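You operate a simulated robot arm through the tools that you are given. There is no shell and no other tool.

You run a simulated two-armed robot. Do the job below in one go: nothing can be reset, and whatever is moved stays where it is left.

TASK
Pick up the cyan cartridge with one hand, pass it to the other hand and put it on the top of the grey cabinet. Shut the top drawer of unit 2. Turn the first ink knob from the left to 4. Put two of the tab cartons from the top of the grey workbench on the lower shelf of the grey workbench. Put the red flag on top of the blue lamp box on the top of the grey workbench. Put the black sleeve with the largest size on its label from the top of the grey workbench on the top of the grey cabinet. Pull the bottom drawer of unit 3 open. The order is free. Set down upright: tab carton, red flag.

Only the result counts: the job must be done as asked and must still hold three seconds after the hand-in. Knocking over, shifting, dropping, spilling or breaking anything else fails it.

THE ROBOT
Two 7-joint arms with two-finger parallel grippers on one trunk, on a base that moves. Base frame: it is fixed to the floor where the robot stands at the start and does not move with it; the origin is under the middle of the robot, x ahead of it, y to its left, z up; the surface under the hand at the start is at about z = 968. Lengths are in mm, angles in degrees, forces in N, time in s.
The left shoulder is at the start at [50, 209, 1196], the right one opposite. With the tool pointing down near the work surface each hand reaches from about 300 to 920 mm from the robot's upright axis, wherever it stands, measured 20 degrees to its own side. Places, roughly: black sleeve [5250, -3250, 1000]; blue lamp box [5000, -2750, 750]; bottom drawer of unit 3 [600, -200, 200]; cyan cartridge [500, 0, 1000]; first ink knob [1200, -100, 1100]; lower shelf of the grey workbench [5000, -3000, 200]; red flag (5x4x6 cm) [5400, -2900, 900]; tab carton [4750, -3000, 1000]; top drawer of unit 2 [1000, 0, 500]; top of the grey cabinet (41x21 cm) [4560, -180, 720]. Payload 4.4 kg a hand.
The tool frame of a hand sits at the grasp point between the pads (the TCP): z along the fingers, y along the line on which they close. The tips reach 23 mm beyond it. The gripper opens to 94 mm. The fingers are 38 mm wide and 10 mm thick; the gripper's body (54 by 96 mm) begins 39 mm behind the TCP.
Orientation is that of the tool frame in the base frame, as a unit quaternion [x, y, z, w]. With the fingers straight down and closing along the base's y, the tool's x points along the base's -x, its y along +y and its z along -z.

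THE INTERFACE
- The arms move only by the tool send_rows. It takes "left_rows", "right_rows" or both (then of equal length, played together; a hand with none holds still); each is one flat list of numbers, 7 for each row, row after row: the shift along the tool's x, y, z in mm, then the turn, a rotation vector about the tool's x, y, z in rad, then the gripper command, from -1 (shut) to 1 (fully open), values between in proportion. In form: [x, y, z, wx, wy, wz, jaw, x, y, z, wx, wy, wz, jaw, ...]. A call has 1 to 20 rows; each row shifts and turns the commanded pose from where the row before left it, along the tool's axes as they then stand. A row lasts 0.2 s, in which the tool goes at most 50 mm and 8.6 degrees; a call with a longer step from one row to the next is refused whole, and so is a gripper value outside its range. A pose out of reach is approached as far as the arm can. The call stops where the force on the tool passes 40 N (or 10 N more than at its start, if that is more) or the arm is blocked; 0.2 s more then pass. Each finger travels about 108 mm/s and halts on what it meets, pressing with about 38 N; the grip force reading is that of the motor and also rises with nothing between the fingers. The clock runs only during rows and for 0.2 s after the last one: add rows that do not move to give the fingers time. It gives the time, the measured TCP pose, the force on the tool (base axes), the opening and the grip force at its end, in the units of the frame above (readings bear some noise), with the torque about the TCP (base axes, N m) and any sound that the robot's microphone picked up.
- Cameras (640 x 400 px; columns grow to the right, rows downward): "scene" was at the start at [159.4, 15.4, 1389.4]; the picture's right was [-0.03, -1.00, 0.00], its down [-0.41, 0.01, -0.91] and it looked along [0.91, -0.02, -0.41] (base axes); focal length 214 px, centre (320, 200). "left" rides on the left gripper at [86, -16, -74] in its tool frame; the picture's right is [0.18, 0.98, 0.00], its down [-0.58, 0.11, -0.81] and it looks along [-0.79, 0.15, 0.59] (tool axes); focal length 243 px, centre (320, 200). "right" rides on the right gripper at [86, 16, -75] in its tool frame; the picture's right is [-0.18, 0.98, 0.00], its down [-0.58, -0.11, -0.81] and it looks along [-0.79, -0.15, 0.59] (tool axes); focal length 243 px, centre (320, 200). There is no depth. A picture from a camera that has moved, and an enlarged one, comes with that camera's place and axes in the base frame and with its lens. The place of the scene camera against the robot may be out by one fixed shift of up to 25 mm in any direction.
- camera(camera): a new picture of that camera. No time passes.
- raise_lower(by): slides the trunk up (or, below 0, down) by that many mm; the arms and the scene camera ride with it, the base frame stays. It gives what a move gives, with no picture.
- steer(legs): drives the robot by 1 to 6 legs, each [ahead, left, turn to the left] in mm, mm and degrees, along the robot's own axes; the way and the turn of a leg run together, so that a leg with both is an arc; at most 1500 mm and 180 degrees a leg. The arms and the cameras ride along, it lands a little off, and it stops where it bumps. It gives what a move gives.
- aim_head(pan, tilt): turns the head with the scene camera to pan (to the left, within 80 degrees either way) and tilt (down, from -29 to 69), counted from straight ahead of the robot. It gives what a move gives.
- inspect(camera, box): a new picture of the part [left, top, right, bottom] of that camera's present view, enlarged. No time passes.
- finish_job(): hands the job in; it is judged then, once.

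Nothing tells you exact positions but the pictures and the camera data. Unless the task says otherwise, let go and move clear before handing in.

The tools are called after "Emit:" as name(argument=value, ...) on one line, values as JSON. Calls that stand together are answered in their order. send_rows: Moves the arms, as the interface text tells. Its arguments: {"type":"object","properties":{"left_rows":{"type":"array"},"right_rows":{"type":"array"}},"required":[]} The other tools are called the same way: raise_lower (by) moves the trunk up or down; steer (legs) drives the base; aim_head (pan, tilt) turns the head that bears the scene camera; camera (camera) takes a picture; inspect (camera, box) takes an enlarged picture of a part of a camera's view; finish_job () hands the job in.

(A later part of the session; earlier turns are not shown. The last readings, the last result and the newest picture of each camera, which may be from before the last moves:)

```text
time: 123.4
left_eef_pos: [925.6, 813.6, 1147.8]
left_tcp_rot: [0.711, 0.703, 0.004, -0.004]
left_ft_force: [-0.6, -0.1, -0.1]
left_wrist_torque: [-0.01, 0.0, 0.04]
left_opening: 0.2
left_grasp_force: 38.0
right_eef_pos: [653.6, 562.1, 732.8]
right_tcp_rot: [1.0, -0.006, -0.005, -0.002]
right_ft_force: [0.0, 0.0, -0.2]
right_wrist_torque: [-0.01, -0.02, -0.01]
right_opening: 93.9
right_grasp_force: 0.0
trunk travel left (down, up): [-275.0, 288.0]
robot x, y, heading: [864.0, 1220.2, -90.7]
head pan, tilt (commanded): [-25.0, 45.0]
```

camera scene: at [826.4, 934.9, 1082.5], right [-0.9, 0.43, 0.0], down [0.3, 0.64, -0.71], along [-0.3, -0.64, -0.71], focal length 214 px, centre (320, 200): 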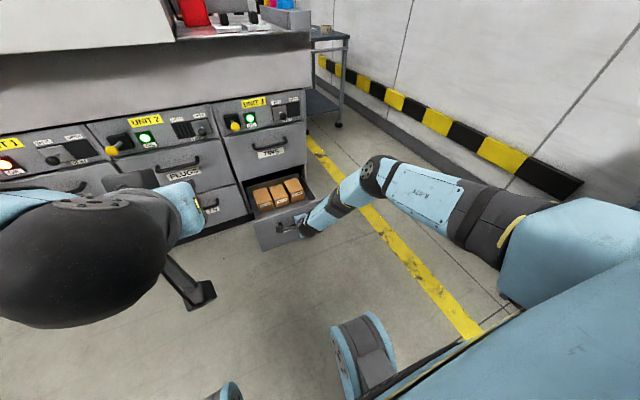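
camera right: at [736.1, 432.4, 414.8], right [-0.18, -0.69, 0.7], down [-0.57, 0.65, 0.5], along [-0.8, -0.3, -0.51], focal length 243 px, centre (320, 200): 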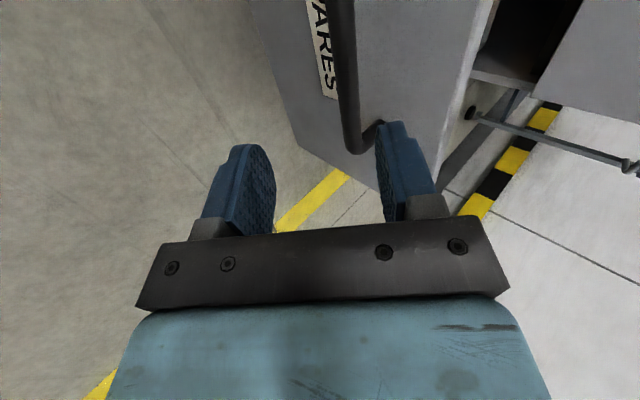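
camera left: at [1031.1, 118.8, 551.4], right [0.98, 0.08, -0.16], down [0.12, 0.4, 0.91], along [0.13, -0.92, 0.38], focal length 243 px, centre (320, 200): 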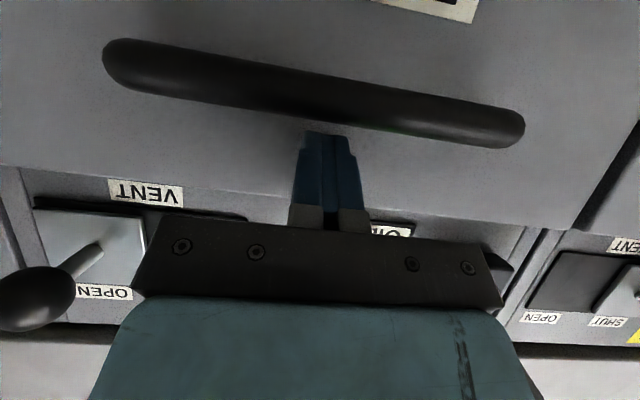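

Emit:
send_rows(left_rows=[-15, 0, -20, 0, 0, 0, 1, -15, 0, -20, 0, 0, 0, 1, -15, 0, -20, 0, 0, 0, 1, -15, 0, -20, 0, 0, 0, 1, -15, 0, -20, 0, 0, 0, 1, -15, 0, -20, 0, 0, 0, 1, -15, 0, -20, 0, 0, 0, 1, -15, 0, -20, 0, 0, 0, 1, -15, 0, -20, 0, 0, 0, 1, -15, 0, -20, 0, 0, 0, 1, -15, 0, -20, 0, 0, 0, 1, -15, 0, -20, 0, 0, 0, 1], right_rows=[0, 0, -47, 0, 0, -0.1309, 1, 0, 0, -47, 0, 0, -0.1309, 1, 0, 0, -47, 0, 0, -0.1309, 1, 0, 0, -47, 0, 0, -0.1309, 1, 0, 0, -47, 0, 0, -0.1309, 1, 0, 0, -47, 0, 0, -0.1309, 1, 0, 0, -47, 0, 0, -0.1309, 1, 0, 0, -47, 0, 0, -0.1309, 1, 0, 0, -47, 0, 0, -0.1309, 1, 0, 0, -47, 0, 0, -0.1309, 1, 0, 0, -47, 0, 0, -0.1309, 1, 0, 0, -47, 0, 0, -0.1309, 1])

Emit:
aim_head(pan=0, tilt=40)

Emit:
camera(camera="scene")

```text
time: 126.0
left_eef_pos: [922.0, 635.1, 1387.3]
left_tcp_rot: [0.711, 0.703, 0.004, -0.004]
left_ft_force: [0.5, 0.5, -0.6]
left_wrist_torque: [-0.02, 0.02, 0.02]
left_opening: 93.9
left_grasp_force: 0.0
right_eef_pos: [655.8, 563.7, 1297.5]
right_tcp_rot: [0.711, 0.703, -0.004, -0.004]
right_ft_force: [-0.1, 0.7, 0.3]
right_wrist_torque: [0.01, 0.0, 0.01]
right_opening: 93.9
right_grasp_force: 0.1
trunk travel left (down, up): [-275.0, 288.0]
robot x, y, heading: [863.4, 1223.0, -90.4]
head pan, tilt (commanded): [-25.0, 45.0]
```

```text
time: 126.9
left_eef_pos: [921.4, 631.9, 1385.9]
left_tcp_rot: [0.711, 0.703, 0.004, -0.004]
left_ft_force: [0.6, 0.2, 0.9]
left_wrist_torque: [-0.04, -0.01, 0.01]
left_opening: 93.9
left_grasp_force: 0.0
right_eef_pos: [655.3, 561.0, 1296.3]
right_tcp_rot: [0.711, 0.703, -0.004, -0.005]
right_ft_force: [-0.1, 0.6, 0.1]
right_wrist_torque: [0.03, 0.01, 0.01]
right_opening: 94.0
right_grasp_force: 0.0
trunk travel left (down, up): [-275.0, 288.0]
robot x, y, heading: [862.9, 1220.3, -90.6]
head pan, tilt (commanded): [0.0, 40.0]
```

```text
taken
camera scene: at [861.9, 1084.5, 1364.7], right [-1.0, 0.01, 0.0], down [0.01, 0.64, -0.77], along [-0.01, -0.77, -0.64], focal length 214 px, centre (320, 200)
```

scene: 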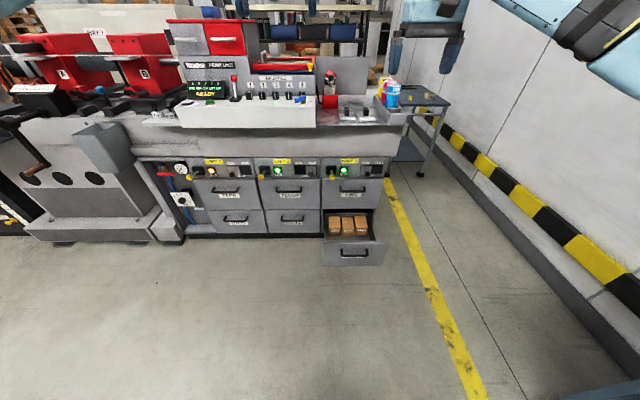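

All machine states look right. Now I go back to the start place to fetch the cyan cartridge, with the trunk raised a bit for clearance.

Emit:
raise_lower(by=110)

Emit:
steer(legs=[[0, 0, 90.6]])

```text
time: 128.3
left_eef_pos: [922.7, 631.2, 1498.3]
left_tcp_rot: [0.711, 0.703, 0.004, -0.004]
left_ft_force: [-0.2, -0.5, -0.2]
left_wrist_torque: [-0.01, -0.03, 0.0]
left_opening: 93.7
left_grasp_force: 0.0
right_eef_pos: [656.2, 561.5, 1406.1]
right_tcp_rot: [0.711, 0.703, -0.004, -0.005]
right_ft_force: [0.2, 0.3, 0.0]
right_wrist_torque: [0.0, -0.01, -0.01]
right_opening: 94.1
right_grasp_force: 0.0
trunk travel left (down, up): [-385.0, 178.0]
robot x, y, heading: [861.7, 1222.5, -90.6]
head pan, tilt (commanded): [0.0, 40.0]
```

```text
time: 132.5
left_eef_pos: [1451.8, 1282.1, 1496.7]
left_tcp_rot: [0.003, 1.0, 0.0, -0.006]
left_ft_force: [-0.2, 0.2, -0.4]
left_wrist_torque: [-0.02, 0.01, -0.02]
left_opening: 93.9
left_grasp_force: 0.1
right_eef_pos: [1521.8, 1016.5, 1406.3]
right_tcp_rot: [0.002, 1.0, -0.006, -0.002]
right_ft_force: [-0.4, 0.6, 0.7]
right_wrist_torque: [0.01, 0.03, -0.02]
right_opening: 93.9
right_grasp_force: 0.1
trunk travel left (down, up): [-385.0, 178.0]
robot x, y, heading: [863.2, 1219.3, 0.0]
head pan, tilt (commanded): [0.0, 40.0]
```

Emit:
steer(legs=[[-443, -370, 0], [-420, -470, 0], [0, -375, 0]])

Emit:
camera(camera="scene")

Emit:
camera(camera="left")

Emit:
camera(camera="right")

```text
time: 144.0
left_eef_pos: [579.2, 67.1, 1495.3]
left_tcp_rot: [0.01, 1.0, 0.001, -0.006]
left_ft_force: [-0.4, -0.3, 0.2]
left_wrist_torque: [0.01, -0.01, 0.01]
left_opening: 93.9
left_grasp_force: 0.1
right_eef_pos: [646.8, -200.9, 1407.0]
right_tcp_rot: [0.011, 1.0, -0.006, 0.0]
right_ft_force: [0.2, 0.3, 0.6]
right_wrist_torque: [0.03, -0.02, 0.02]
right_opening: 94.0
right_grasp_force: 0.1
trunk travel left (down, up): [-385.0, 178.0]
robot x, y, heading: [-11.0, 12.2, -1.0]
head pan, tilt (commanded): [0.0, 40.0]
```

```text
taken
camera scene: at [143.5, 28.4, 1474.7], right [-0.02, -1.0, 0.0], down [-0.64, 0.01, -0.77], along [0.77, -0.01, -0.64], focal length 214 px, centre (320, 200)
```

scene: 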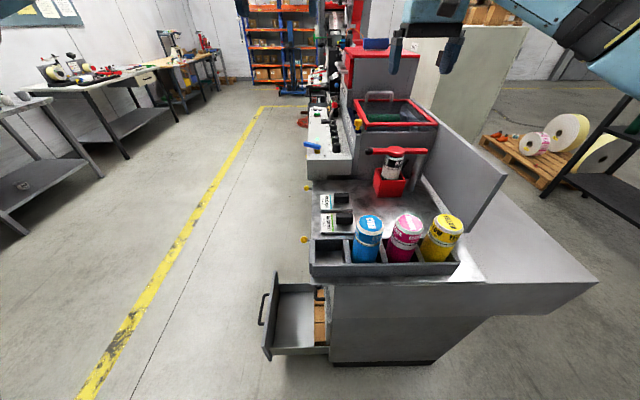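

```text
taken
camera left: at [493.7, 53.0, 1572.1], right [-0.16, 0.99, 0.0], down [0.59, 0.1, 0.8], along [0.79, 0.13, -0.6], focal length 243 px, centre (320, 200)
```

left: 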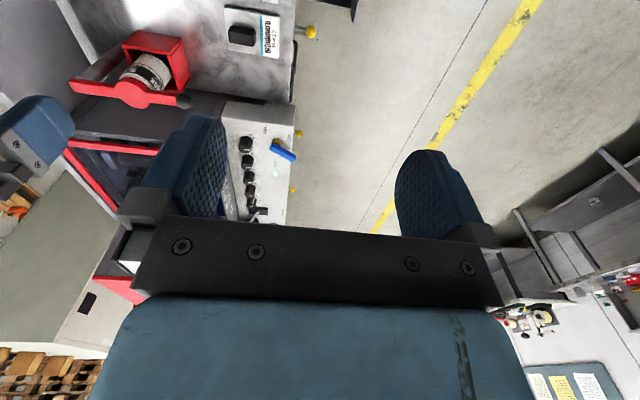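

```text
taken
camera right: at [560.7, -181.1, 1482.3], right [0.2, 0.98, -0.01], down [0.58, -0.11, 0.81], along [0.79, -0.17, -0.59], focal length 243 px, centre (320, 200)
```

right: 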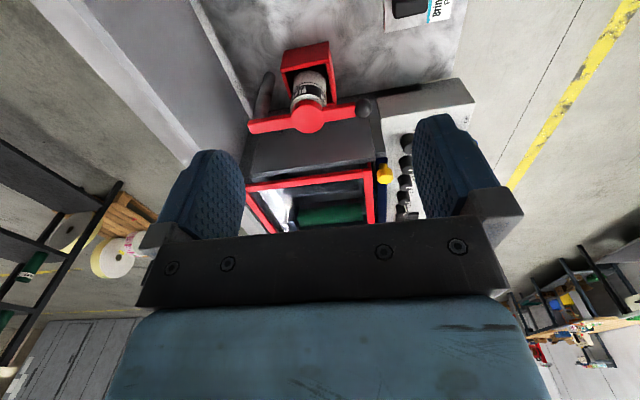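

Emit:
inspect(camera="scene", box=[300, 190, 480, 290])

Emit:
inspect(camera="scene", box=[330, 200, 410, 270])

```text
3.56 times, centred on (390, 240) of scene
camera zoom: at [143.5, 28.4, 1474.7], right [-0.02, -1.0, 0.0], down [-0.64, 0.01, -0.77], along [0.77, -0.01, -0.64], focal length 763 px, centre (71, 58)
```

zoom: 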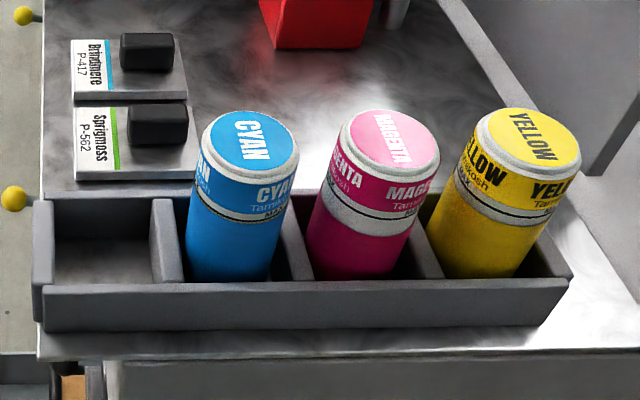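

```text
5.71 times, centred on (370, 235) of scene
camera zoom: at [143.5, 28.4, 1474.7], right [-0.02, -1.0, 0.0], down [-0.64, 0.01, -0.77], along [0.77, -0.01, -0.64], focal length 1226 px, centre (34, 0)
```

zoom: 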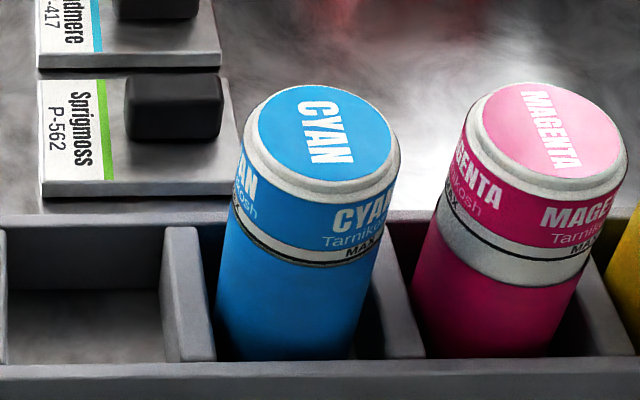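

I'm back at the start place; the cyan cartridge is about 62 mm wide, near (480, -90). I bring the right hand back to look at it with the wrist camera from two places.

Emit:
send_rows(right_rows=[38, 15.5, 16.7, 0, 0, 0, 0.8, 38, 15.5, 16.7, 0, 0, 0, 0.8, 38, 15.5, 16.7, 0, 0, 0, 0.8, 38, 15.5, 16.7, 0, 0, 0, 0.8, 38, 15.5, 16.7, 0, 0, 0, 0.8, 38, 15.5, 16.7, 0, 0, 0, 0.8, 38, 15.5, 16.7, 0, 0, 0, 0.8, 0, 0, 0, 0, 0, 0, 0.8])

Emit:
camera(camera="right")

```text
time: 145.8
left_eef_pos: [580.3, 66.1, 1495.2]
left_tcp_rot: [0.01, 1.0, 0.0, -0.006]
left_ft_force: [-0.1, 0.8, -0.6]
left_wrist_torque: [0.03, -0.02, 0.02]
left_opening: 93.8
left_grasp_force: 0.1
right_eef_pos: [382.6, -88.0, 1286.2]
right_tcp_rot: [0.011, 1.0, -0.005, -0.001]
right_ft_force: [0.4, -0.2, -0.3]
right_wrist_torque: [0.0, 0.01, -0.03]
right_opening: 84.4
right_grasp_force: 0.0
trunk travel left (down, up): [-385.0, 178.0]
robot x, y, heading: [-10.8, 13.5, -1.1]
head pan, tilt (commanded): [0.0, 40.0]
```

```text
taken
camera right: at [296.8, -68.7, 1361.7], right [0.21, 0.98, -0.01], down [0.58, -0.11, 0.81], along [0.79, -0.17, -0.59], focal length 243 px, centre (320, 200)
```

right: 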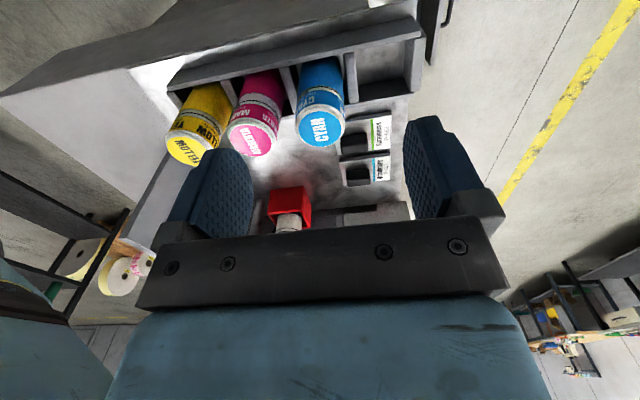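

Emit:
inspect(camera="right", box=[220, 30, 420, 170])

Emit:
send_rows(right_rows=[0, 0, -45, 0, 0, 0, 0.8, 0, 0, -45, 0, 0, 0, 0.8, -20, 0, 0, 0, 0, 0, 0.8, 0, 0, 0, 0, 0, 0, 0.8])

Emit:
inspect(camera="right", box=[220, 30, 420, 170])

```text
2.86 times, centred on (320, 100) of right
camera zoom: at [296.8, -68.7, 1361.7], right [0.21, 0.98, -0.01], down [0.58, -0.11, 0.81], along [0.79, -0.17, -0.59], focal length 693 px, centre (320, 486)
```

zoom: 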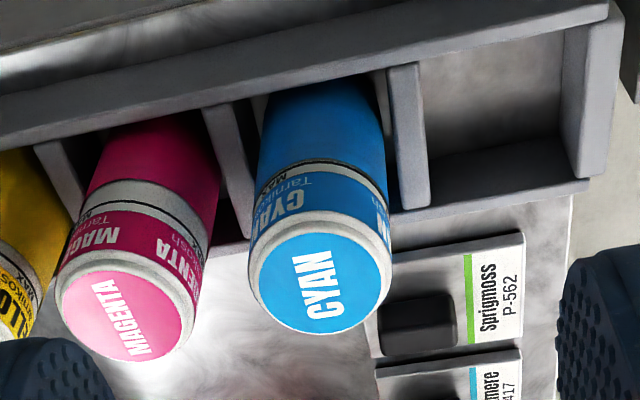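

```text
time: 146.8
left_eef_pos: [579.2, 66.4, 1496.3]
left_tcp_rot: [0.011, 1.0, 0.0, -0.006]
left_ft_force: [0.3, -0.4, -1.2]
left_wrist_torque: [-0.01, -0.01, -0.04]
left_opening: 94.3
left_grasp_force: 0.1
right_eef_pos: [402.0, -86.8, 1377.4]
right_tcp_rot: [0.01, 1.0, -0.006, 0.0]
right_ft_force: [-0.2, -0.6, -0.4]
right_wrist_torque: [0.03, 0.01, 0.0]
right_opening: 84.5
right_grasp_force: 0.1
trunk travel left (down, up): [-385.0, 178.0]
robot x, y, heading: [-6.7, 12.4, -1.4]
head pan, tilt (commanded): [0.0, 40.0]
```

```text
2.86 times, centred on (320, 100) of right
camera zoom: at [316.8, -67.7, 1452.5], right [0.2, 0.98, -0.01], down [0.58, -0.11, 0.81], along [0.79, -0.17, -0.59], focal length 693 px, centre (320, 486)
```

zoom: 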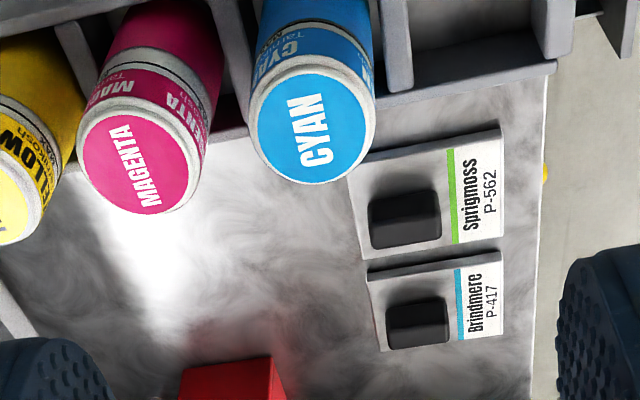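

Wrist triangulation puts the cyan cartridge's top centre at about (474, -108, 1118). I move the right hand over it and verify before descending.

Emit:
send_rows(right_rows=[-18.1, -4.6, 42.3, 0, 0, 0, 0.8, -18.1, -4.6, 42.3, 0, 0, 0, 0.8, -18.1, -4.6, 42.3, 0, 0, 0, 0.8, -18.1, -4.6, 42.3, 0, 0, 0, 0.8, 0, 0, 0, 0, 0, 0, 0.8])

Emit:
camera(camera="right")

Emit:
camera(camera="scene")

```text
time: 148.0
left_eef_pos: [578.6, 66.6, 1497.5]
left_tcp_rot: [0.011, 1.0, 0.001, -0.006]
left_ft_force: [-0.4, 0.2, 0.5]
left_wrist_torque: [0.01, -0.03, 0.0]
left_opening: 94.1
left_grasp_force: 0.1
right_eef_pos: [474.7, -107.6, 1210.3]
right_tcp_rot: [0.01, 1.0, -0.007, -0.001]
right_ft_force: [0.3, 0.6, 0.4]
right_wrist_torque: [-0.02, 0.0, -0.02]
right_opening: 84.6
right_grasp_force: 0.1
trunk travel left (down, up): [-385.0, 178.0]
robot x, y, heading: [-6.0, 16.2, -1.1]
head pan, tilt (commanded): [0.0, 40.0]
```

```text
taken
camera right: at [387.6, -89.0, 1285.8], right [0.2, 0.98, -0.01], down [0.58, -0.11, 0.81], along [0.79, -0.17, -0.59], focal length 243 px, centre (320, 200)
```

right: 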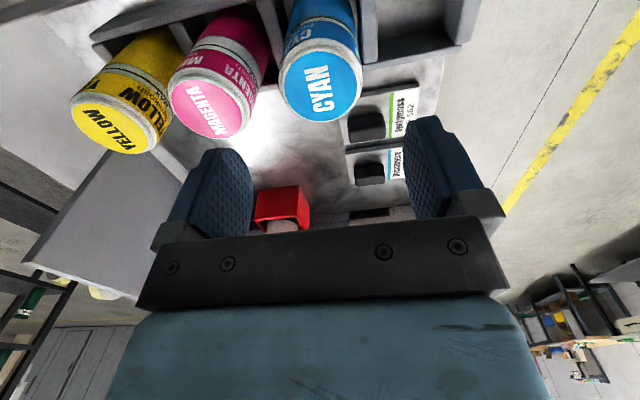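

```text
taken
camera scene: at [142.7, 28.9, 1474.8], right [-0.02, -1.0, 0.0], down [-0.64, 0.01, -0.77], along [0.77, -0.01, -0.64], focal length 214 px, centre (320, 200)
```

scene: 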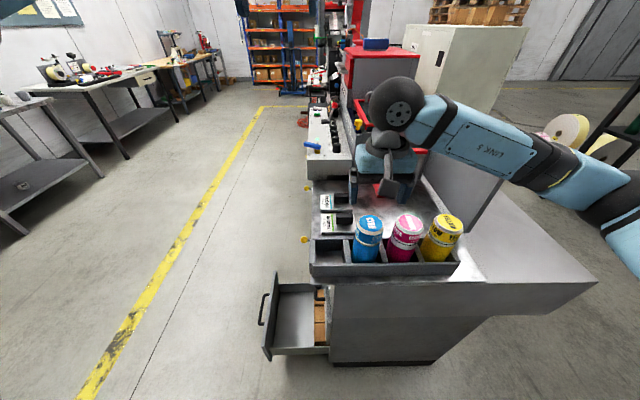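

The top of the cyan cartridge projects exactly where predicted, so the estimate is good (and the scene camera is shifted by roughly 16–18 mm). I descend to grip the top 35 mm of the cartridge.

Emit:
send_rows(right_rows=[0, 0.2, 27, 0, 0, 0, 0.8, 0, 0.2, 27, 0, 0, 0, 0.8, 0, 0.2, 27, 0, 0, 0, 0.8, 0, 0.2, 25, 0, 0, 0, 0.8, 0, 0, 0, 0, 0, 0, 0.8])

Emit:
camera(camera="right")

Emit:
inspect(camera="scene", box=[300, 150, 480, 290])

```text
time: 149.2
left_eef_pos: [579.0, 65.6, 1496.5]
left_tcp_rot: [0.01, 1.0, 0.0, -0.006]
left_ft_force: [0.4, -0.1, 0.2]
left_wrist_torque: [0.01, -0.01, 0.01]
left_opening: 94.0
left_grasp_force: 0.1
right_eef_pos: [473.5, -109.1, 1102.1]
right_tcp_rot: [0.011, 1.0, -0.005, -0.001]
right_ft_force: [0.0, -0.4, 0.1]
right_wrist_torque: [-0.02, 0.0, 0.03]
right_opening: 84.6
right_grasp_force: 0.1
trunk travel left (down, up): [-385.0, 178.0]
robot x, y, heading: [-6.9, 13.3, -1.0]
head pan, tilt (commanded): [0.0, 40.0]
```

```text
taken
camera right: at [387.2, -89.9, 1178.1], right [0.2, 0.98, -0.01], down [0.58, -0.11, 0.81], along [0.79, -0.17, -0.59], focal length 243 px, centre (320, 200)
```

right: 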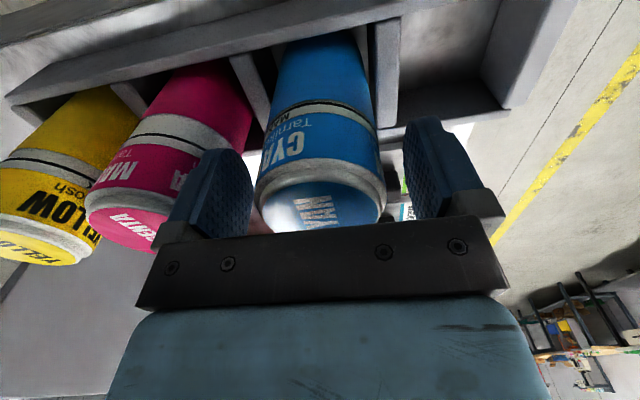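

```text
2.86 times, centred on (390, 220) of scene
camera zoom: at [143.3, 28.4, 1474.7], right [-0.02, -1.0, 0.0], down [-0.64, 0.01, -0.77], along [0.77, -0.01, -0.64], focal length 613 px, centre (120, 143)
```

zoom: 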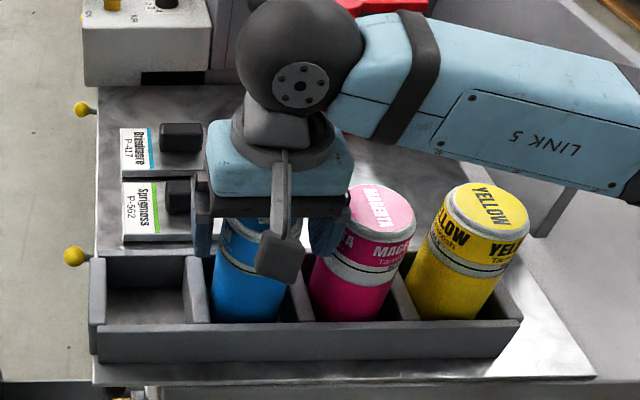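

Emit:
send_rows(right_rows=[0, 0, 0, 0, 0, 0, 0.3, 0, 0, 0, 0, 0, 0, -1, 0, 0, 0, 0, 0, 0, -1, 0, 0, 0, 0, 0, 0, -1])

```text
time: 150.2
left_eef_pos: [578.3, 67.0, 1496.8]
left_tcp_rot: [0.01, 1.0, 0.001, -0.006]
left_ft_force: [-1.1, -0.1, 0.2]
left_wrist_torque: [0.0, -0.01, -0.02]
left_opening: 94.5
left_grasp_force: 0.0
right_eef_pos: [473.3, -108.9, 1103.2]
right_tcp_rot: [0.01, 1.0, -0.005, -0.001]
right_ft_force: [-0.6, 0.3, 0.0]
right_wrist_torque: [0.17, -0.01, -0.01]
right_opening: 61.6
right_grasp_force: 37.8
trunk travel left (down, up): [-385.0, 178.0]
robot x, y, heading: [-7.2, 15.1, -0.8]
head pan, tilt (commanded): [0.0, 40.0]
```

Gripped at 61.6 mm. I lift it straight up while moving the left hand aside.

Emit:
send_rows(left_rows=[0, 46, 8, 0, 0, 0, 1, 0, 46, 8, 0, 0, 0, 1, 0, 46, 8, 0, 0, 0, 1, 0, 46, 8, 0, 0, 0, 1, 0, 46, 8, 0, 0, 0, 1, 0, 0, 0, 0, 0, 0, 1], right_rows=[0, 0, -15, 0, 0, 0, -1, 0, 0, -30, 0, 0, 0, -1, 0, 0, -35, 0, 0, 0, -1, 0, 0, -35, 0, 0, 0, -1, 0, 0, -35, 0, 0, 0, -1, 0, 0, -20, 0, 0, 0, -1])

Emit:
camera(camera="scene")

```text
time: 151.6
left_eef_pos: [581.4, 297.2, 1456.1]
left_tcp_rot: [0.011, 1.0, 0.001, -0.006]
left_ft_force: [0.2, 0.4, -0.8]
left_wrist_torque: [0.0, 0.0, 0.02]
left_opening: 94.3
left_grasp_force: 0.0
right_eef_pos: [476.6, -108.0, 1273.2]
right_tcp_rot: [0.011, 1.0, -0.006, 0.001]
right_ft_force: [-0.7, 0.2, -4.9]
right_wrist_torque: [0.03, 0.01, -0.01]
right_opening: 61.9
right_grasp_force: 38.2
trunk travel left (down, up): [-385.0, 178.0]
robot x, y, heading: [-7.2, 14.8, -0.7]
head pan, tilt (commanded): [0.0, 40.0]
```

```text
taken
camera scene: at [144.2, 26.7, 1474.5], right [-0.02, -1.0, 0.0], down [-0.64, 0.01, -0.77], along [0.77, -0.01, -0.64], focal length 214 px, centre (320, 200)
```

scene: 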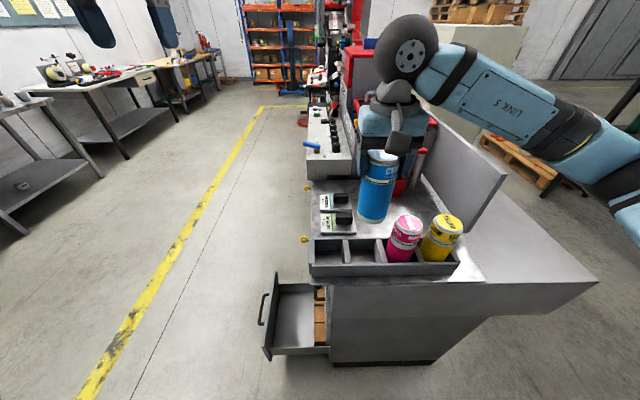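

Emit:
inspect(camera="scene", box=[320, 90, 460, 240])

```text
2.67 times, centred on (390, 165) of scene
camera zoom: at [144.2, 26.7, 1474.5], right [-0.02, -1.0, 0.0], down [-0.64, 0.01, -0.77], along [0.77, -0.01, -0.64], focal length 572 px, centre (133, 293)
```

zoom: 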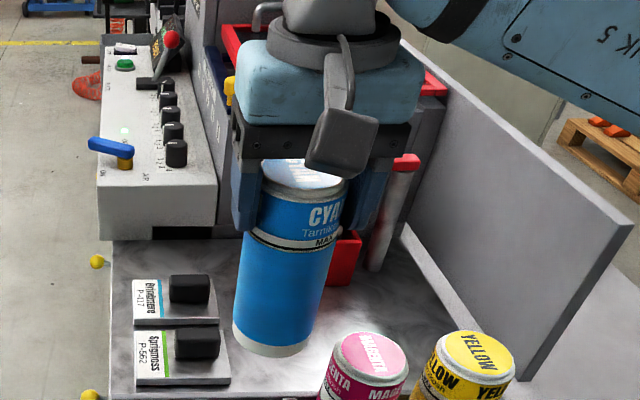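

Cartridge held; it is about 140 mm tall and 0.5 kg. For the handover I carry it to about (680, 12, 1383) with the right hand while the left hand leans 65° forward.

Emit:
send_rows(left_rows=[0, 0, 0, 0, -0.126, 0, 1, 0, 0, 0, 0, -0.126, 0, 1, 0, 0, 0, 0, -0.126, 0, 1, 0, 0, 0, 0, -0.126, 0, 1, 0, 0, 0, 0, -0.126, 0, 1, 0, 0, 0, 0, -0.126, 0, 1, 0, 0, 0, 0, -0.126, 0, 1, 0, 0, 0, 0, -0.126, 0, 1, 0, 0, 0, 0, -0.126, 0, 1], right_rows=[-10, 6.2, -20, 0, 0, 0, -1, -33.4, 20.6, -18.5, 0, 0, 0, -1, -33.4, 20.6, -18.5, 0, 0, 0, -1, -33.4, 20.6, -18.5, 0, 0, 0, -1, -33.4, 20.6, -18.5, 0, 0, 0, -1, -33.4, 20.6, -15.5, 0, 0, 0, -1, -22.4, 13.6, -1, 0, 0, 0, -1, 0, 0, 0, 0, 0, 0, -1, 0, 0, 0, 0, 0, 0, -1])

Emit:
camera(camera="scene")

```text
time: 153.6
left_eef_pos: [584.5, 298.1, 1455.1]
left_tcp_rot: [0.008, 0.846, -0.006, 0.533]
left_ft_force: [-0.8, -0.1, 0.8]
left_wrist_torque: [0.0, 0.02, -0.02]
left_opening: 94.1
left_grasp_force: 0.1
right_eef_pos: [675.8, 14.8, 1384.3]
right_tcp_rot: [0.01, 1.0, -0.005, -0.002]
right_ft_force: [-0.2, 0.2, -4.4]
right_wrist_torque: [0.02, 0.01, -0.01]
right_opening: 61.6
right_grasp_force: 37.6
trunk travel left (down, up): [-385.0, 178.0]
robot x, y, heading: [-7.8, 11.6, -0.8]
head pan, tilt (commanded): [0.0, 40.0]
```

```text
taken
camera scene: at [144.1, 28.7, 1474.6], right [-0.02, -1.0, 0.0], down [-0.64, 0.01, -0.77], along [0.77, -0.01, -0.64], focal length 214 px, centre (320, 200)
```

scene: 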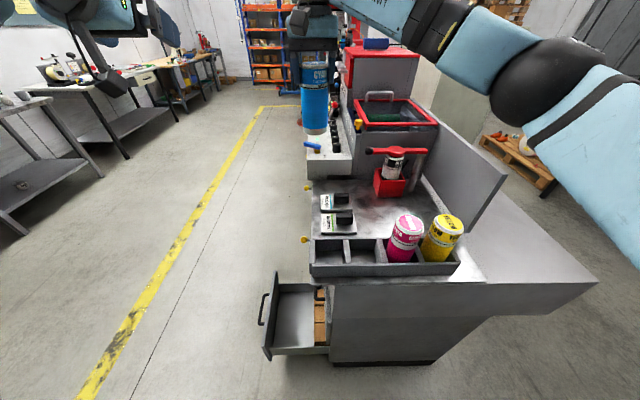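

Emit:
aim_head(pan=0, tilt=15)

Emit:
send_rows(left_rows=[18.8, -40.2, 2.9, 0, 0, 0, 1, 18.8, -40.2, 2.9, 0, 0, 0, 1, 18.8, -40.2, 2.9, 0, 0, 0, 1, 18.8, -40.2, 2.9, 0, 0, 0, 1, 18.8, -40.2, 2.9, 0, 0, 0, 1, 18.8, -40.2, 2.9, 0, 0, 0, 1, 18.8, -40.2, 2.9, 0, 0, 0, 1, 0, 0, 0, 0, 0, 0, 1])

Emit:
camera(camera="scene")

Emit:
camera(camera="left")

```text
time: 154.5
left_eef_pos: [584.8, 297.0, 1456.3]
left_tcp_rot: [0.009, 0.847, -0.006, 0.531]
left_ft_force: [-0.5, -0.8, 0.4]
left_wrist_torque: [0.02, 0.01, -0.01]
left_opening: 93.8
left_grasp_force: 0.1
right_eef_pos: [675.7, 12.0, 1383.4]
right_tcp_rot: [0.01, 1.0, -0.005, -0.001]
right_ft_force: [-0.2, -0.6, -5.1]
right_wrist_torque: [0.01, 0.02, 0.01]
right_opening: 61.6
right_grasp_force: 38.1
trunk travel left (down, up): [-385.0, 178.0]
robot x, y, heading: [-7.1, 12.4, -1.0]
head pan, tilt (commanded): [0.0, 15.0]
```

```text
time: 156.3
left_eef_pos: [539.8, 17.0, 1328.1]
left_tcp_rot: [0.008, 0.846, -0.006, 0.532]
left_ft_force: [0.1, 0.0, 0.3]
left_wrist_torque: [-0.01, -0.02, -0.01]
left_opening: 93.8
left_grasp_force: 0.1
right_eef_pos: [676.6, 16.2, 1383.1]
right_tcp_rot: [0.011, 1.0, -0.006, -0.001]
right_ft_force: [0.3, 0.0, -4.9]
right_wrist_torque: [-0.01, 0.02, -0.01]
right_opening: 61.5
right_grasp_force: 37.7
trunk travel left (down, up): [-385.0, 178.0]
robot x, y, heading: [-13.5, 12.6, -1.0]
head pan, tilt (commanded): [0.0, 15.0]
```

```text
taken
camera scene: at [152.4, 29.5, 1514.2], right [-0.02, -1.0, 0.0], down [-0.26, 0.0, -0.97], along [0.97, -0.02, -0.26], focal length 214 px, centre (320, 200)
```

scene: 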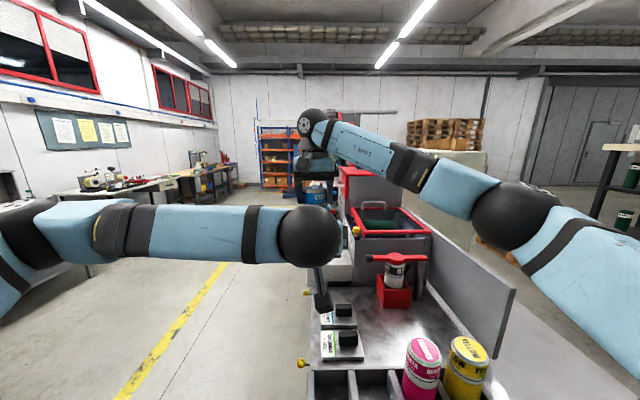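

```text
taken
camera left: at [435.8, 3.5, 1283.1], right [-0.06, 0.98, -0.17], down [-0.47, 0.12, 0.87], along [0.88, 0.13, 0.46], focal length 243 px, centre (320, 200)
```

left: 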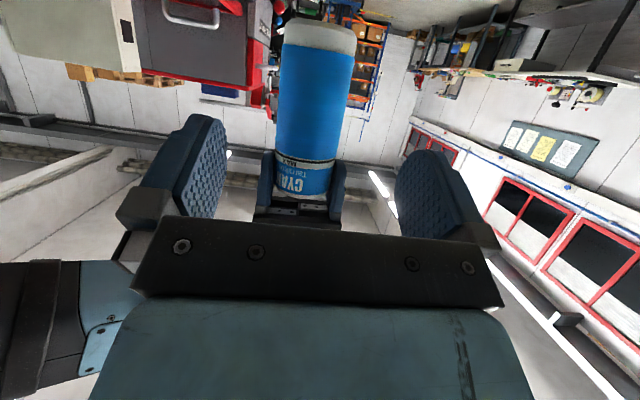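

The cartridge is centred between the left hand's fingers. I advance the left hand toward it.

Emit:
send_rows(left_rows=[-8.6, 0.2, 18, 0, 0, 0, 1, -8.6, 0.2, 18, 0, 0, 0, 1, -8.6, 0.2, 18, 0, 0, 0, 1, -8.6, 0.2, 18, 0, 0, 0, 1, -8.6, 0.2, 18, 0, 0, 0, 1, 0, 0, 0, 0, 0, 0, 1])

Emit:
camera(camera="left")

Emit:
inspect(camera="scene", box=[230, 90, 430, 260])

```text
time: 157.7
left_eef_pos: [638.9, 15.6, 1327.4]
left_tcp_rot: [0.009, 0.847, -0.006, 0.532]
left_ft_force: [0.7, 0.5, -0.2]
left_wrist_torque: [0.0, -0.01, -0.01]
left_opening: 93.7
left_grasp_force: 0.1
right_eef_pos: [675.6, 14.6, 1382.5]
right_tcp_rot: [0.011, 1.0, -0.005, -0.001]
right_ft_force: [-0.3, -0.1, -5.4]
right_wrist_torque: [-0.01, 0.04, -0.05]
right_opening: 61.5
right_grasp_force: 38.0
trunk travel left (down, up): [-385.0, 178.0]
robot x, y, heading: [-11.7, 16.6, -1.1]
head pan, tilt (commanded): [0.0, 15.0]
```

```text
taken
camera left: at [534.7, 2.2, 1282.7], right [-0.06, 0.98, -0.17], down [-0.47, 0.12, 0.87], along [0.88, 0.13, 0.46], focal length 243 px, centre (320, 200)
```

left: 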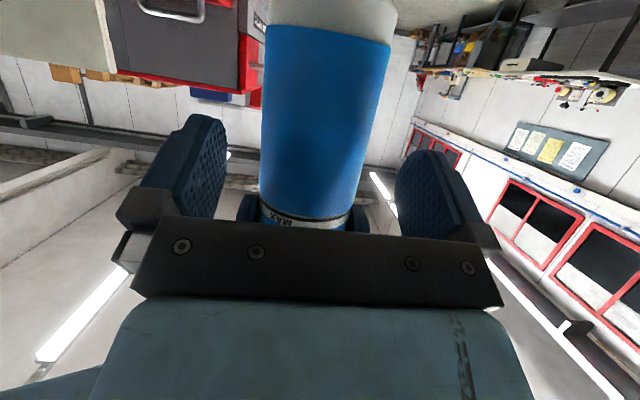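

```text
2.35 times, centred on (330, 175) of scene
camera zoom: at [152.3, 28.0, 1514.2], right [-0.02, -1.0, 0.0], down [-0.26, 0.0, -0.97], along [0.97, -0.02, -0.26], focal length 505 px, centre (296, 259)
```

zoom: 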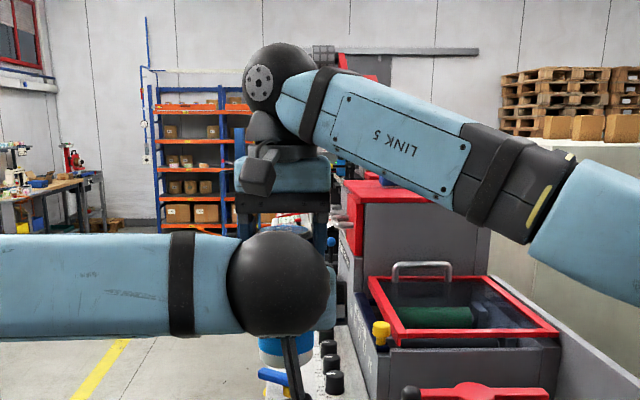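

Emit:
send_rows(left_rows=[-5.2, 0.15, 10.8, 0, 0, 0, 1, -5.2, 0.15, 10.8, 0, 0, 0, 1, 0, 0, 0, 0, 0, 0, 1])

Emit:
camera(camera="left")

Emit:
camera(camera="right")

```text
time: 158.5
left_eef_pos: [661.9, 13.8, 1329.1]
left_tcp_rot: [0.009, 0.847, -0.006, 0.532]
left_ft_force: [0.2, 0.3, -0.5]
left_wrist_torque: [-0.01, -0.02, 0.02]
left_opening: 94.2
left_grasp_force: 0.1
right_eef_pos: [675.8, 13.7, 1383.9]
right_tcp_rot: [0.01, 1.0, -0.007, -0.001]
right_ft_force: [-0.3, 0.0, -5.4]
right_wrist_torque: [0.03, 0.05, 0.01]
right_opening: 61.6
right_grasp_force: 37.9
trunk travel left (down, up): [-385.0, 178.0]
robot x, y, heading: [-9.9, 12.6, -1.3]
head pan, tilt (commanded): [0.0, 15.0]
```

```text
taken
camera left: at [557.9, 1.2, 1284.0], right [-0.06, 0.98, -0.17], down [-0.47, 0.12, 0.87], along [0.88, 0.13, 0.46], focal length 243 px, centre (320, 200)
```

left: 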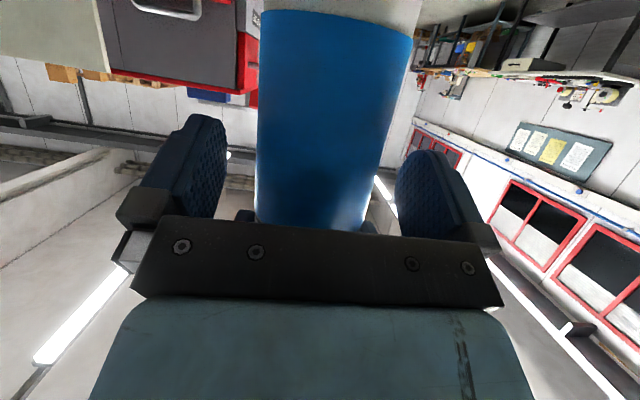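

```text
taken
camera right: at [590.1, 33.3, 1459.2], right [0.2, 0.98, -0.01], down [0.58, -0.11, 0.81], along [0.79, -0.17, -0.59], focal length 243 px, centre (320, 200)
```

right: 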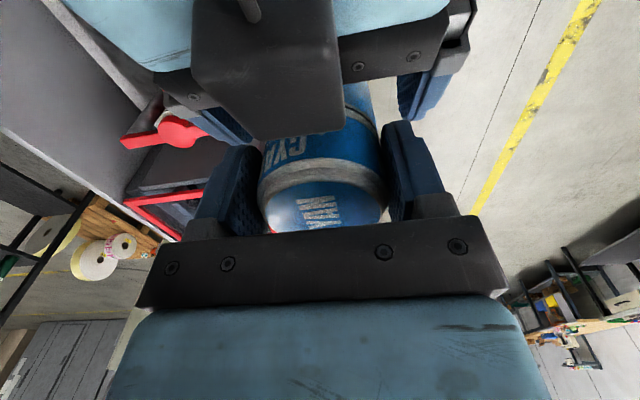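

Both hands are placed; I close the left hand on the lower part.

Emit:
send_rows(left_rows=[0, 0, 0, 0, 0, 0, 0.4, 0, 0, 0, 0, 0, 0, -1, 0, 0, 0, 0, 0, 0, -1, 0, 0, 0, 0, 0, 0, -1])

Emit:
camera(camera="left")

```text
time: 159.5
left_eef_pos: [662.7, 14.2, 1329.8]
left_tcp_rot: [0.008, 0.847, -0.005, 0.532]
left_ft_force: [0.9, -4.0, 0.1]
left_wrist_torque: [-0.8, 0.04, -0.17]
left_opening: 61.5
left_grasp_force: 38.0
right_eef_pos: [675.7, 15.1, 1384.3]
right_tcp_rot: [0.011, 1.0, -0.006, -0.001]
right_ft_force: [-0.9, 4.8, -4.6]
right_wrist_torque: [1.09, 0.08, 0.09]
right_opening: 61.7
right_grasp_force: 38.5
trunk travel left (down, up): [-385.0, 178.0]
robot x, y, heading: [-9.7, 14.1, -1.0]
head pan, tilt (commanded): [0.0, 15.0]
```

```text
taken
camera left: at [557.9, 1.0, 1284.0], right [-0.06, 0.98, -0.17], down [-0.47, 0.12, 0.87], along [0.88, 0.13, 0.46], focal length 243 px, centre (320, 200)
```

left: 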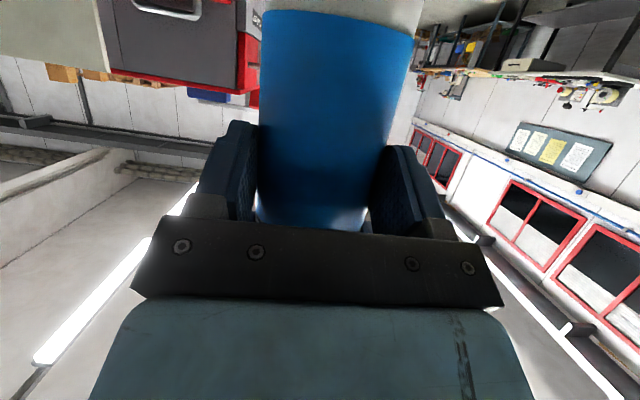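

Left hand grips it (61.5 mm, 38 N). The right hand opens and lifts away straight up.

Emit:
send_rows(right_rows=[0, 0, 0, 0, 0, 0, -0.2, 0, 0, 0, 0, 0, 0, 0.6, 0, 0, 0, 0, 0, 0, 0.8, 0, 0, 0, 0, 0, 0, 0.8])

Emit:
send_rows(right_rows=[0, 0, -15, 0, 0, 0, 0.8, 0, 0, -25, 0, 0, 0, 0.8, 0, 0, -35, 0, 0, 0, 0.8, 0, 0, -35, 0, 0, 0, 0.8, 0, 0, -35, 0, 0, 0, 0.8])

Emit:
camera(camera="scene")

Emit:
camera(camera="right")

```text
time: 160.5
left_eef_pos: [663.1, 15.1, 1329.6]
left_tcp_rot: [0.009, 0.847, -0.006, 0.531]
left_ft_force: [0.1, 0.2, -0.5]
left_wrist_torque: [0.0, 0.1, -0.01]
left_opening: 61.1
left_grasp_force: 38.6
right_eef_pos: [676.3, 14.2, 1384.3]
right_tcp_rot: [0.009, 1.0, -0.007, -0.001]
right_ft_force: [0.7, -0.1, -0.2]
right_wrist_torque: [0.01, 0.01, 0.0]
right_opening: 84.4
right_grasp_force: 0.0
trunk travel left (down, up): [-385.0, 178.0]
robot x, y, heading: [-6.6, 14.0, -0.7]
head pan, tilt (commanded): [0.0, 15.0]
```

```text
time: 161.7
left_eef_pos: [660.5, 16.4, 1329.5]
left_tcp_rot: [0.009, 0.846, -0.006, 0.533]
left_ft_force: [0.5, 0.8, 0.5]
left_wrist_torque: [0.0, 0.08, -0.03]
left_opening: 61.4
left_grasp_force: 37.7
right_eef_pos: [675.2, 15.3, 1529.8]
right_tcp_rot: [0.011, 1.0, -0.006, 0.0]
right_ft_force: [0.1, 0.6, -0.2]
right_wrist_torque: [-0.03, -0.01, -0.01]
right_opening: 84.5
right_grasp_force: 0.1
trunk travel left (down, up): [-385.0, 178.0]
robot x, y, heading: [-7.5, 13.4, -1.1]
head pan, tilt (commanded): [0.0, 15.0]
```

```text
taken
camera scene: at [150.8, 29.4, 1514.3], right [-0.02, -1.0, 0.0], down [-0.26, 0.0, -0.97], along [0.97, -0.02, -0.26], focal length 214 px, centre (320, 200)
```

scene: 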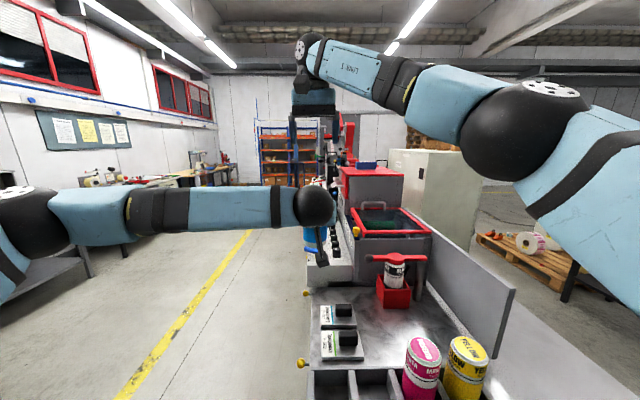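

```text
taken
camera right: at [589.3, 35.0, 1604.6], right [0.2, 0.98, -0.01], down [0.58, -0.11, 0.81], along [0.79, -0.17, -0.59], focal length 243 px, centre (320, 200)
```

right: 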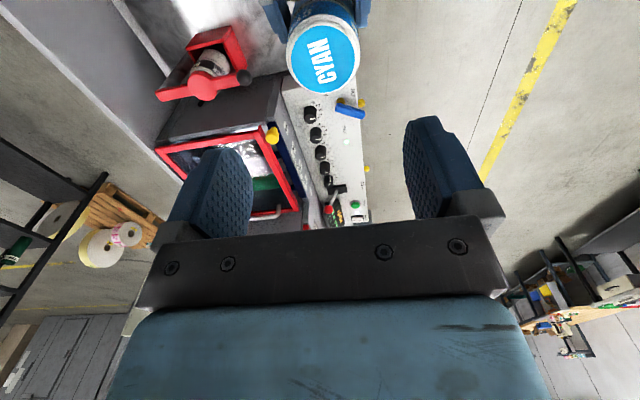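

The handover is done: the left hand holds the cartridge. I move the right hand aside, and check the left grip by lifting slightly.

Emit:
send_rows(left_rows=[-18, 0, -9, 0, 0, 0, -1, -18, 0, -9, 0, 0, 0, -1, 0, 0, 0, 0, 0, 0, -1, 0, 0, 0, 0, 0, 0, -1, 0, 0, 0, 0, 0, 0, -1, 0, 0, 0, 0, 0, 0, -1], right_rows=[15, -40, 0, 0, 0, 0, 0.8, 15, -40, 0, 0, 0, 0, 0.8, 15, -40, 0, 0, 0, 0, 0.8, 15, -40, 0, 0, 0, 0, 0.8, 15, -40, 0, 0, 0, 0, 0.8, 15, -40, 0, 0, 0, 0, 0.8])

Emit:
inspect(camera="scene", box=[230, 130, 430, 280])

```text
time: 163.1
left_eef_pos: [660.8, 12.6, 1369.8]
left_tcp_rot: [0.011, 0.846, -0.006, 0.532]
left_ft_force: [0.0, 0.1, -4.0]
left_wrist_torque: [-0.02, 0.05, 0.02]
left_opening: 61.2
left_grasp_force: 37.8
right_eef_pos: [581.9, -228.5, 1529.8]
right_tcp_rot: [0.011, 1.0, -0.005, -0.001]
right_ft_force: [0.2, -0.8, 0.6]
right_wrist_torque: [0.04, -0.01, 0.04]
right_opening: 84.7
right_grasp_force: 0.1
trunk travel left (down, up): [-385.0, 178.0]
robot x, y, heading: [-8.6, 15.5, -1.0]
head pan, tilt (commanded): [0.0, 15.0]
```

```text
2.67 times, centred on (330, 205) of scene
camera zoom: at [151.6, 25.7, 1514.3], right [-0.02, -1.0, 0.0], down [-0.26, 0.01, -0.97], along [0.97, -0.02, -0.26], focal length 572 px, centre (293, 187)
```

zoom: 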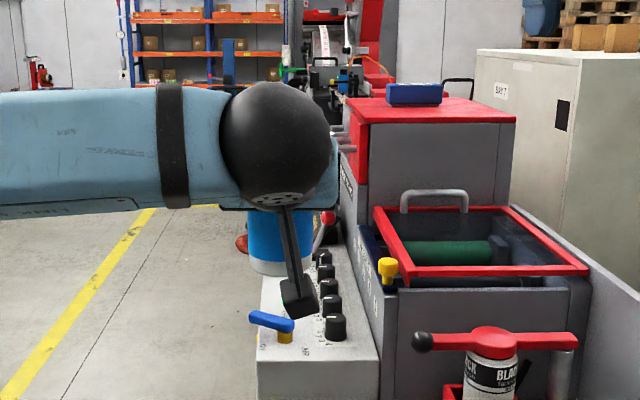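

The left hand now carries the cartridge (4 N). I drive out along the lane beside the machine, looking ahead for the grey cabinet.

Emit:
steer(legs=[[0, 360, 1], [450, 500, 0], [900, 0, 0]])

Emit:
aim_head(pan=-15, tilt=15)

Emit:
camera(camera="scene")

```text
time: 175.7
left_eef_pos: [2003.0, 919.9, 1369.5]
left_tcp_rot: [-0.007, 0.846, 0.004, 0.533]
left_ft_force: [0.3, -0.4, -4.8]
left_wrist_torque: [0.0, 0.09, 0.01]
left_opening: 60.8
left_grasp_force: 37.9
right_eef_pos: [1931.1, 677.8, 1530.6]
right_tcp_rot: [-0.008, 1.0, -0.006, -0.001]
right_ft_force: [-0.7, -0.2, 0.3]
right_wrist_torque: [0.01, 0.0, 0.01]
right_opening: 84.4
right_grasp_force: 0.1
trunk travel left (down, up): [-385.0, 178.0]
robot x, y, heading: [1336.3, 891.9, 1.4]
head pan, tilt (commanded): [0.0, 15.0]
```

```text
time: 176.4
left_eef_pos: [2004.6, 919.1, 1369.6]
left_tcp_rot: [-0.008, 0.847, 0.005, 0.531]
left_ft_force: [0.1, 0.2, -3.4]
left_wrist_torque: [-0.02, 0.09, -0.01]
left_opening: 60.8
left_grasp_force: 38.4
right_eef_pos: [1933.1, 678.3, 1529.5]
right_tcp_rot: [-0.008, 1.0, -0.005, 0.0]
right_ft_force: [-0.8, -1.4, -0.3]
right_wrist_torque: [-0.03, 0.01, -0.01]
right_opening: 84.6
right_grasp_force: 0.1
trunk travel left (down, up): [-385.0, 178.0]
robot x, y, heading: [1332.3, 896.6, 1.3]
head pan, tilt (commanded): [-15.0, 15.0]
```

```text
taken
camera scene: at [1491.5, 889.7, 1514.1], right [-0.24, -0.97, 0.0], down [-0.25, 0.06, -0.97], along [0.94, -0.23, -0.26], focal length 214 px, centre (320, 200)
```

scene: 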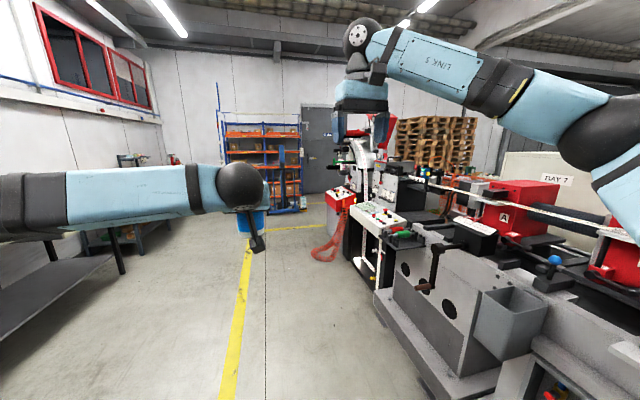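

Emit:
steer(legs=[[1000, 50, 0]])

Emit:
camera(camera="scene")

Emit:
aim_head(pan=-50, tilt=20)

Emit:
camera(camera="scene")

```text
time: 181.5
left_eef_pos: [2982.2, 993.4, 1370.7]
left_tcp_rot: [-0.009, 0.847, 0.005, 0.532]
left_ft_force: [0.1, 0.5, -5.3]
left_wrist_torque: [-0.02, 0.1, 0.0]
left_opening: 60.6
left_grasp_force: 38.3
right_eef_pos: [2911.4, 751.8, 1530.9]
right_tcp_rot: [-0.011, 1.0, -0.005, -0.001]
right_ft_force: [0.2, -0.1, -1.0]
right_wrist_torque: [0.0, 0.01, 0.0]
right_opening: 84.7
right_grasp_force: 0.0
trunk travel left (down, up): [-385.0, 178.0]
robot x, y, heading: [2310.6, 963.7, 1.5]
head pan, tilt (commanded): [-15.0, 15.0]
```

```text
taken
camera scene: at [2470.2, 962.0, 1514.2], right [-0.24, -0.97, 0.0], down [-0.25, 0.06, -0.97], along [0.94, -0.23, -0.26], focal length 214 px, centre (320, 200)
```

scene: 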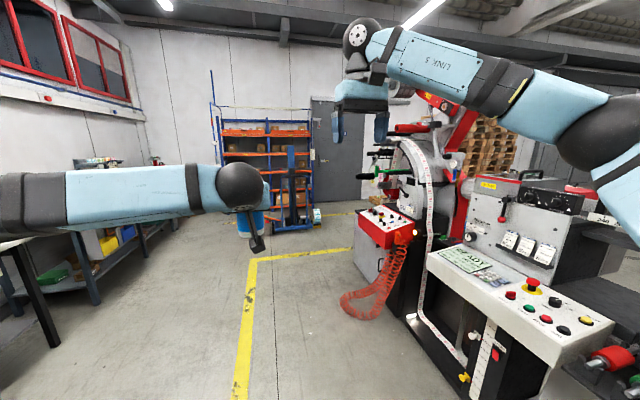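

```text
time: 182.5
left_eef_pos: [2981.4, 994.4, 1369.6]
left_tcp_rot: [-0.009, 0.847, 0.006, 0.532]
left_ft_force: [-0.5, 0.0, -4.4]
left_wrist_torque: [-0.01, 0.1, 0.02]
left_opening: 60.6
left_grasp_force: 37.9
right_eef_pos: [2912.6, 752.2, 1530.7]
right_tcp_rot: [-0.01, 1.0, -0.006, -0.001]
right_ft_force: [-0.1, 0.0, 0.1]
right_wrist_torque: [0.0, -0.01, 0.01]
right_opening: 84.6
right_grasp_force: 0.1
trunk travel left (down, up): [-385.0, 178.0]
robot x, y, heading: [2313.0, 958.2, 1.5]
head pan, tilt (commanded): [-50.0, 20.0]
```

```text
taken
camera scene: at [2441.3, 914.2, 1506.0], right [-0.75, -0.66, 0.0], down [-0.23, 0.26, -0.94], along [0.62, -0.7, -0.34], focal length 214 px, centre (320, 200)
```

scene: 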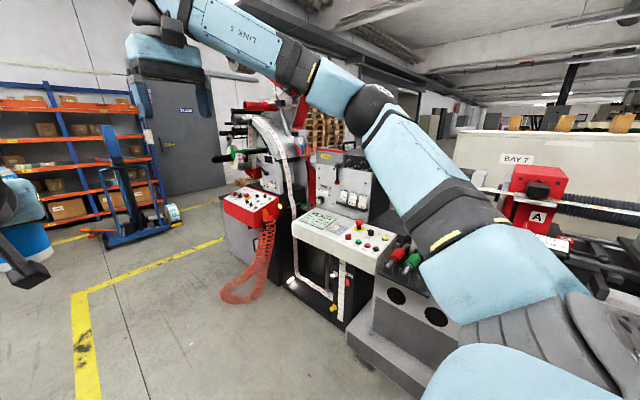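

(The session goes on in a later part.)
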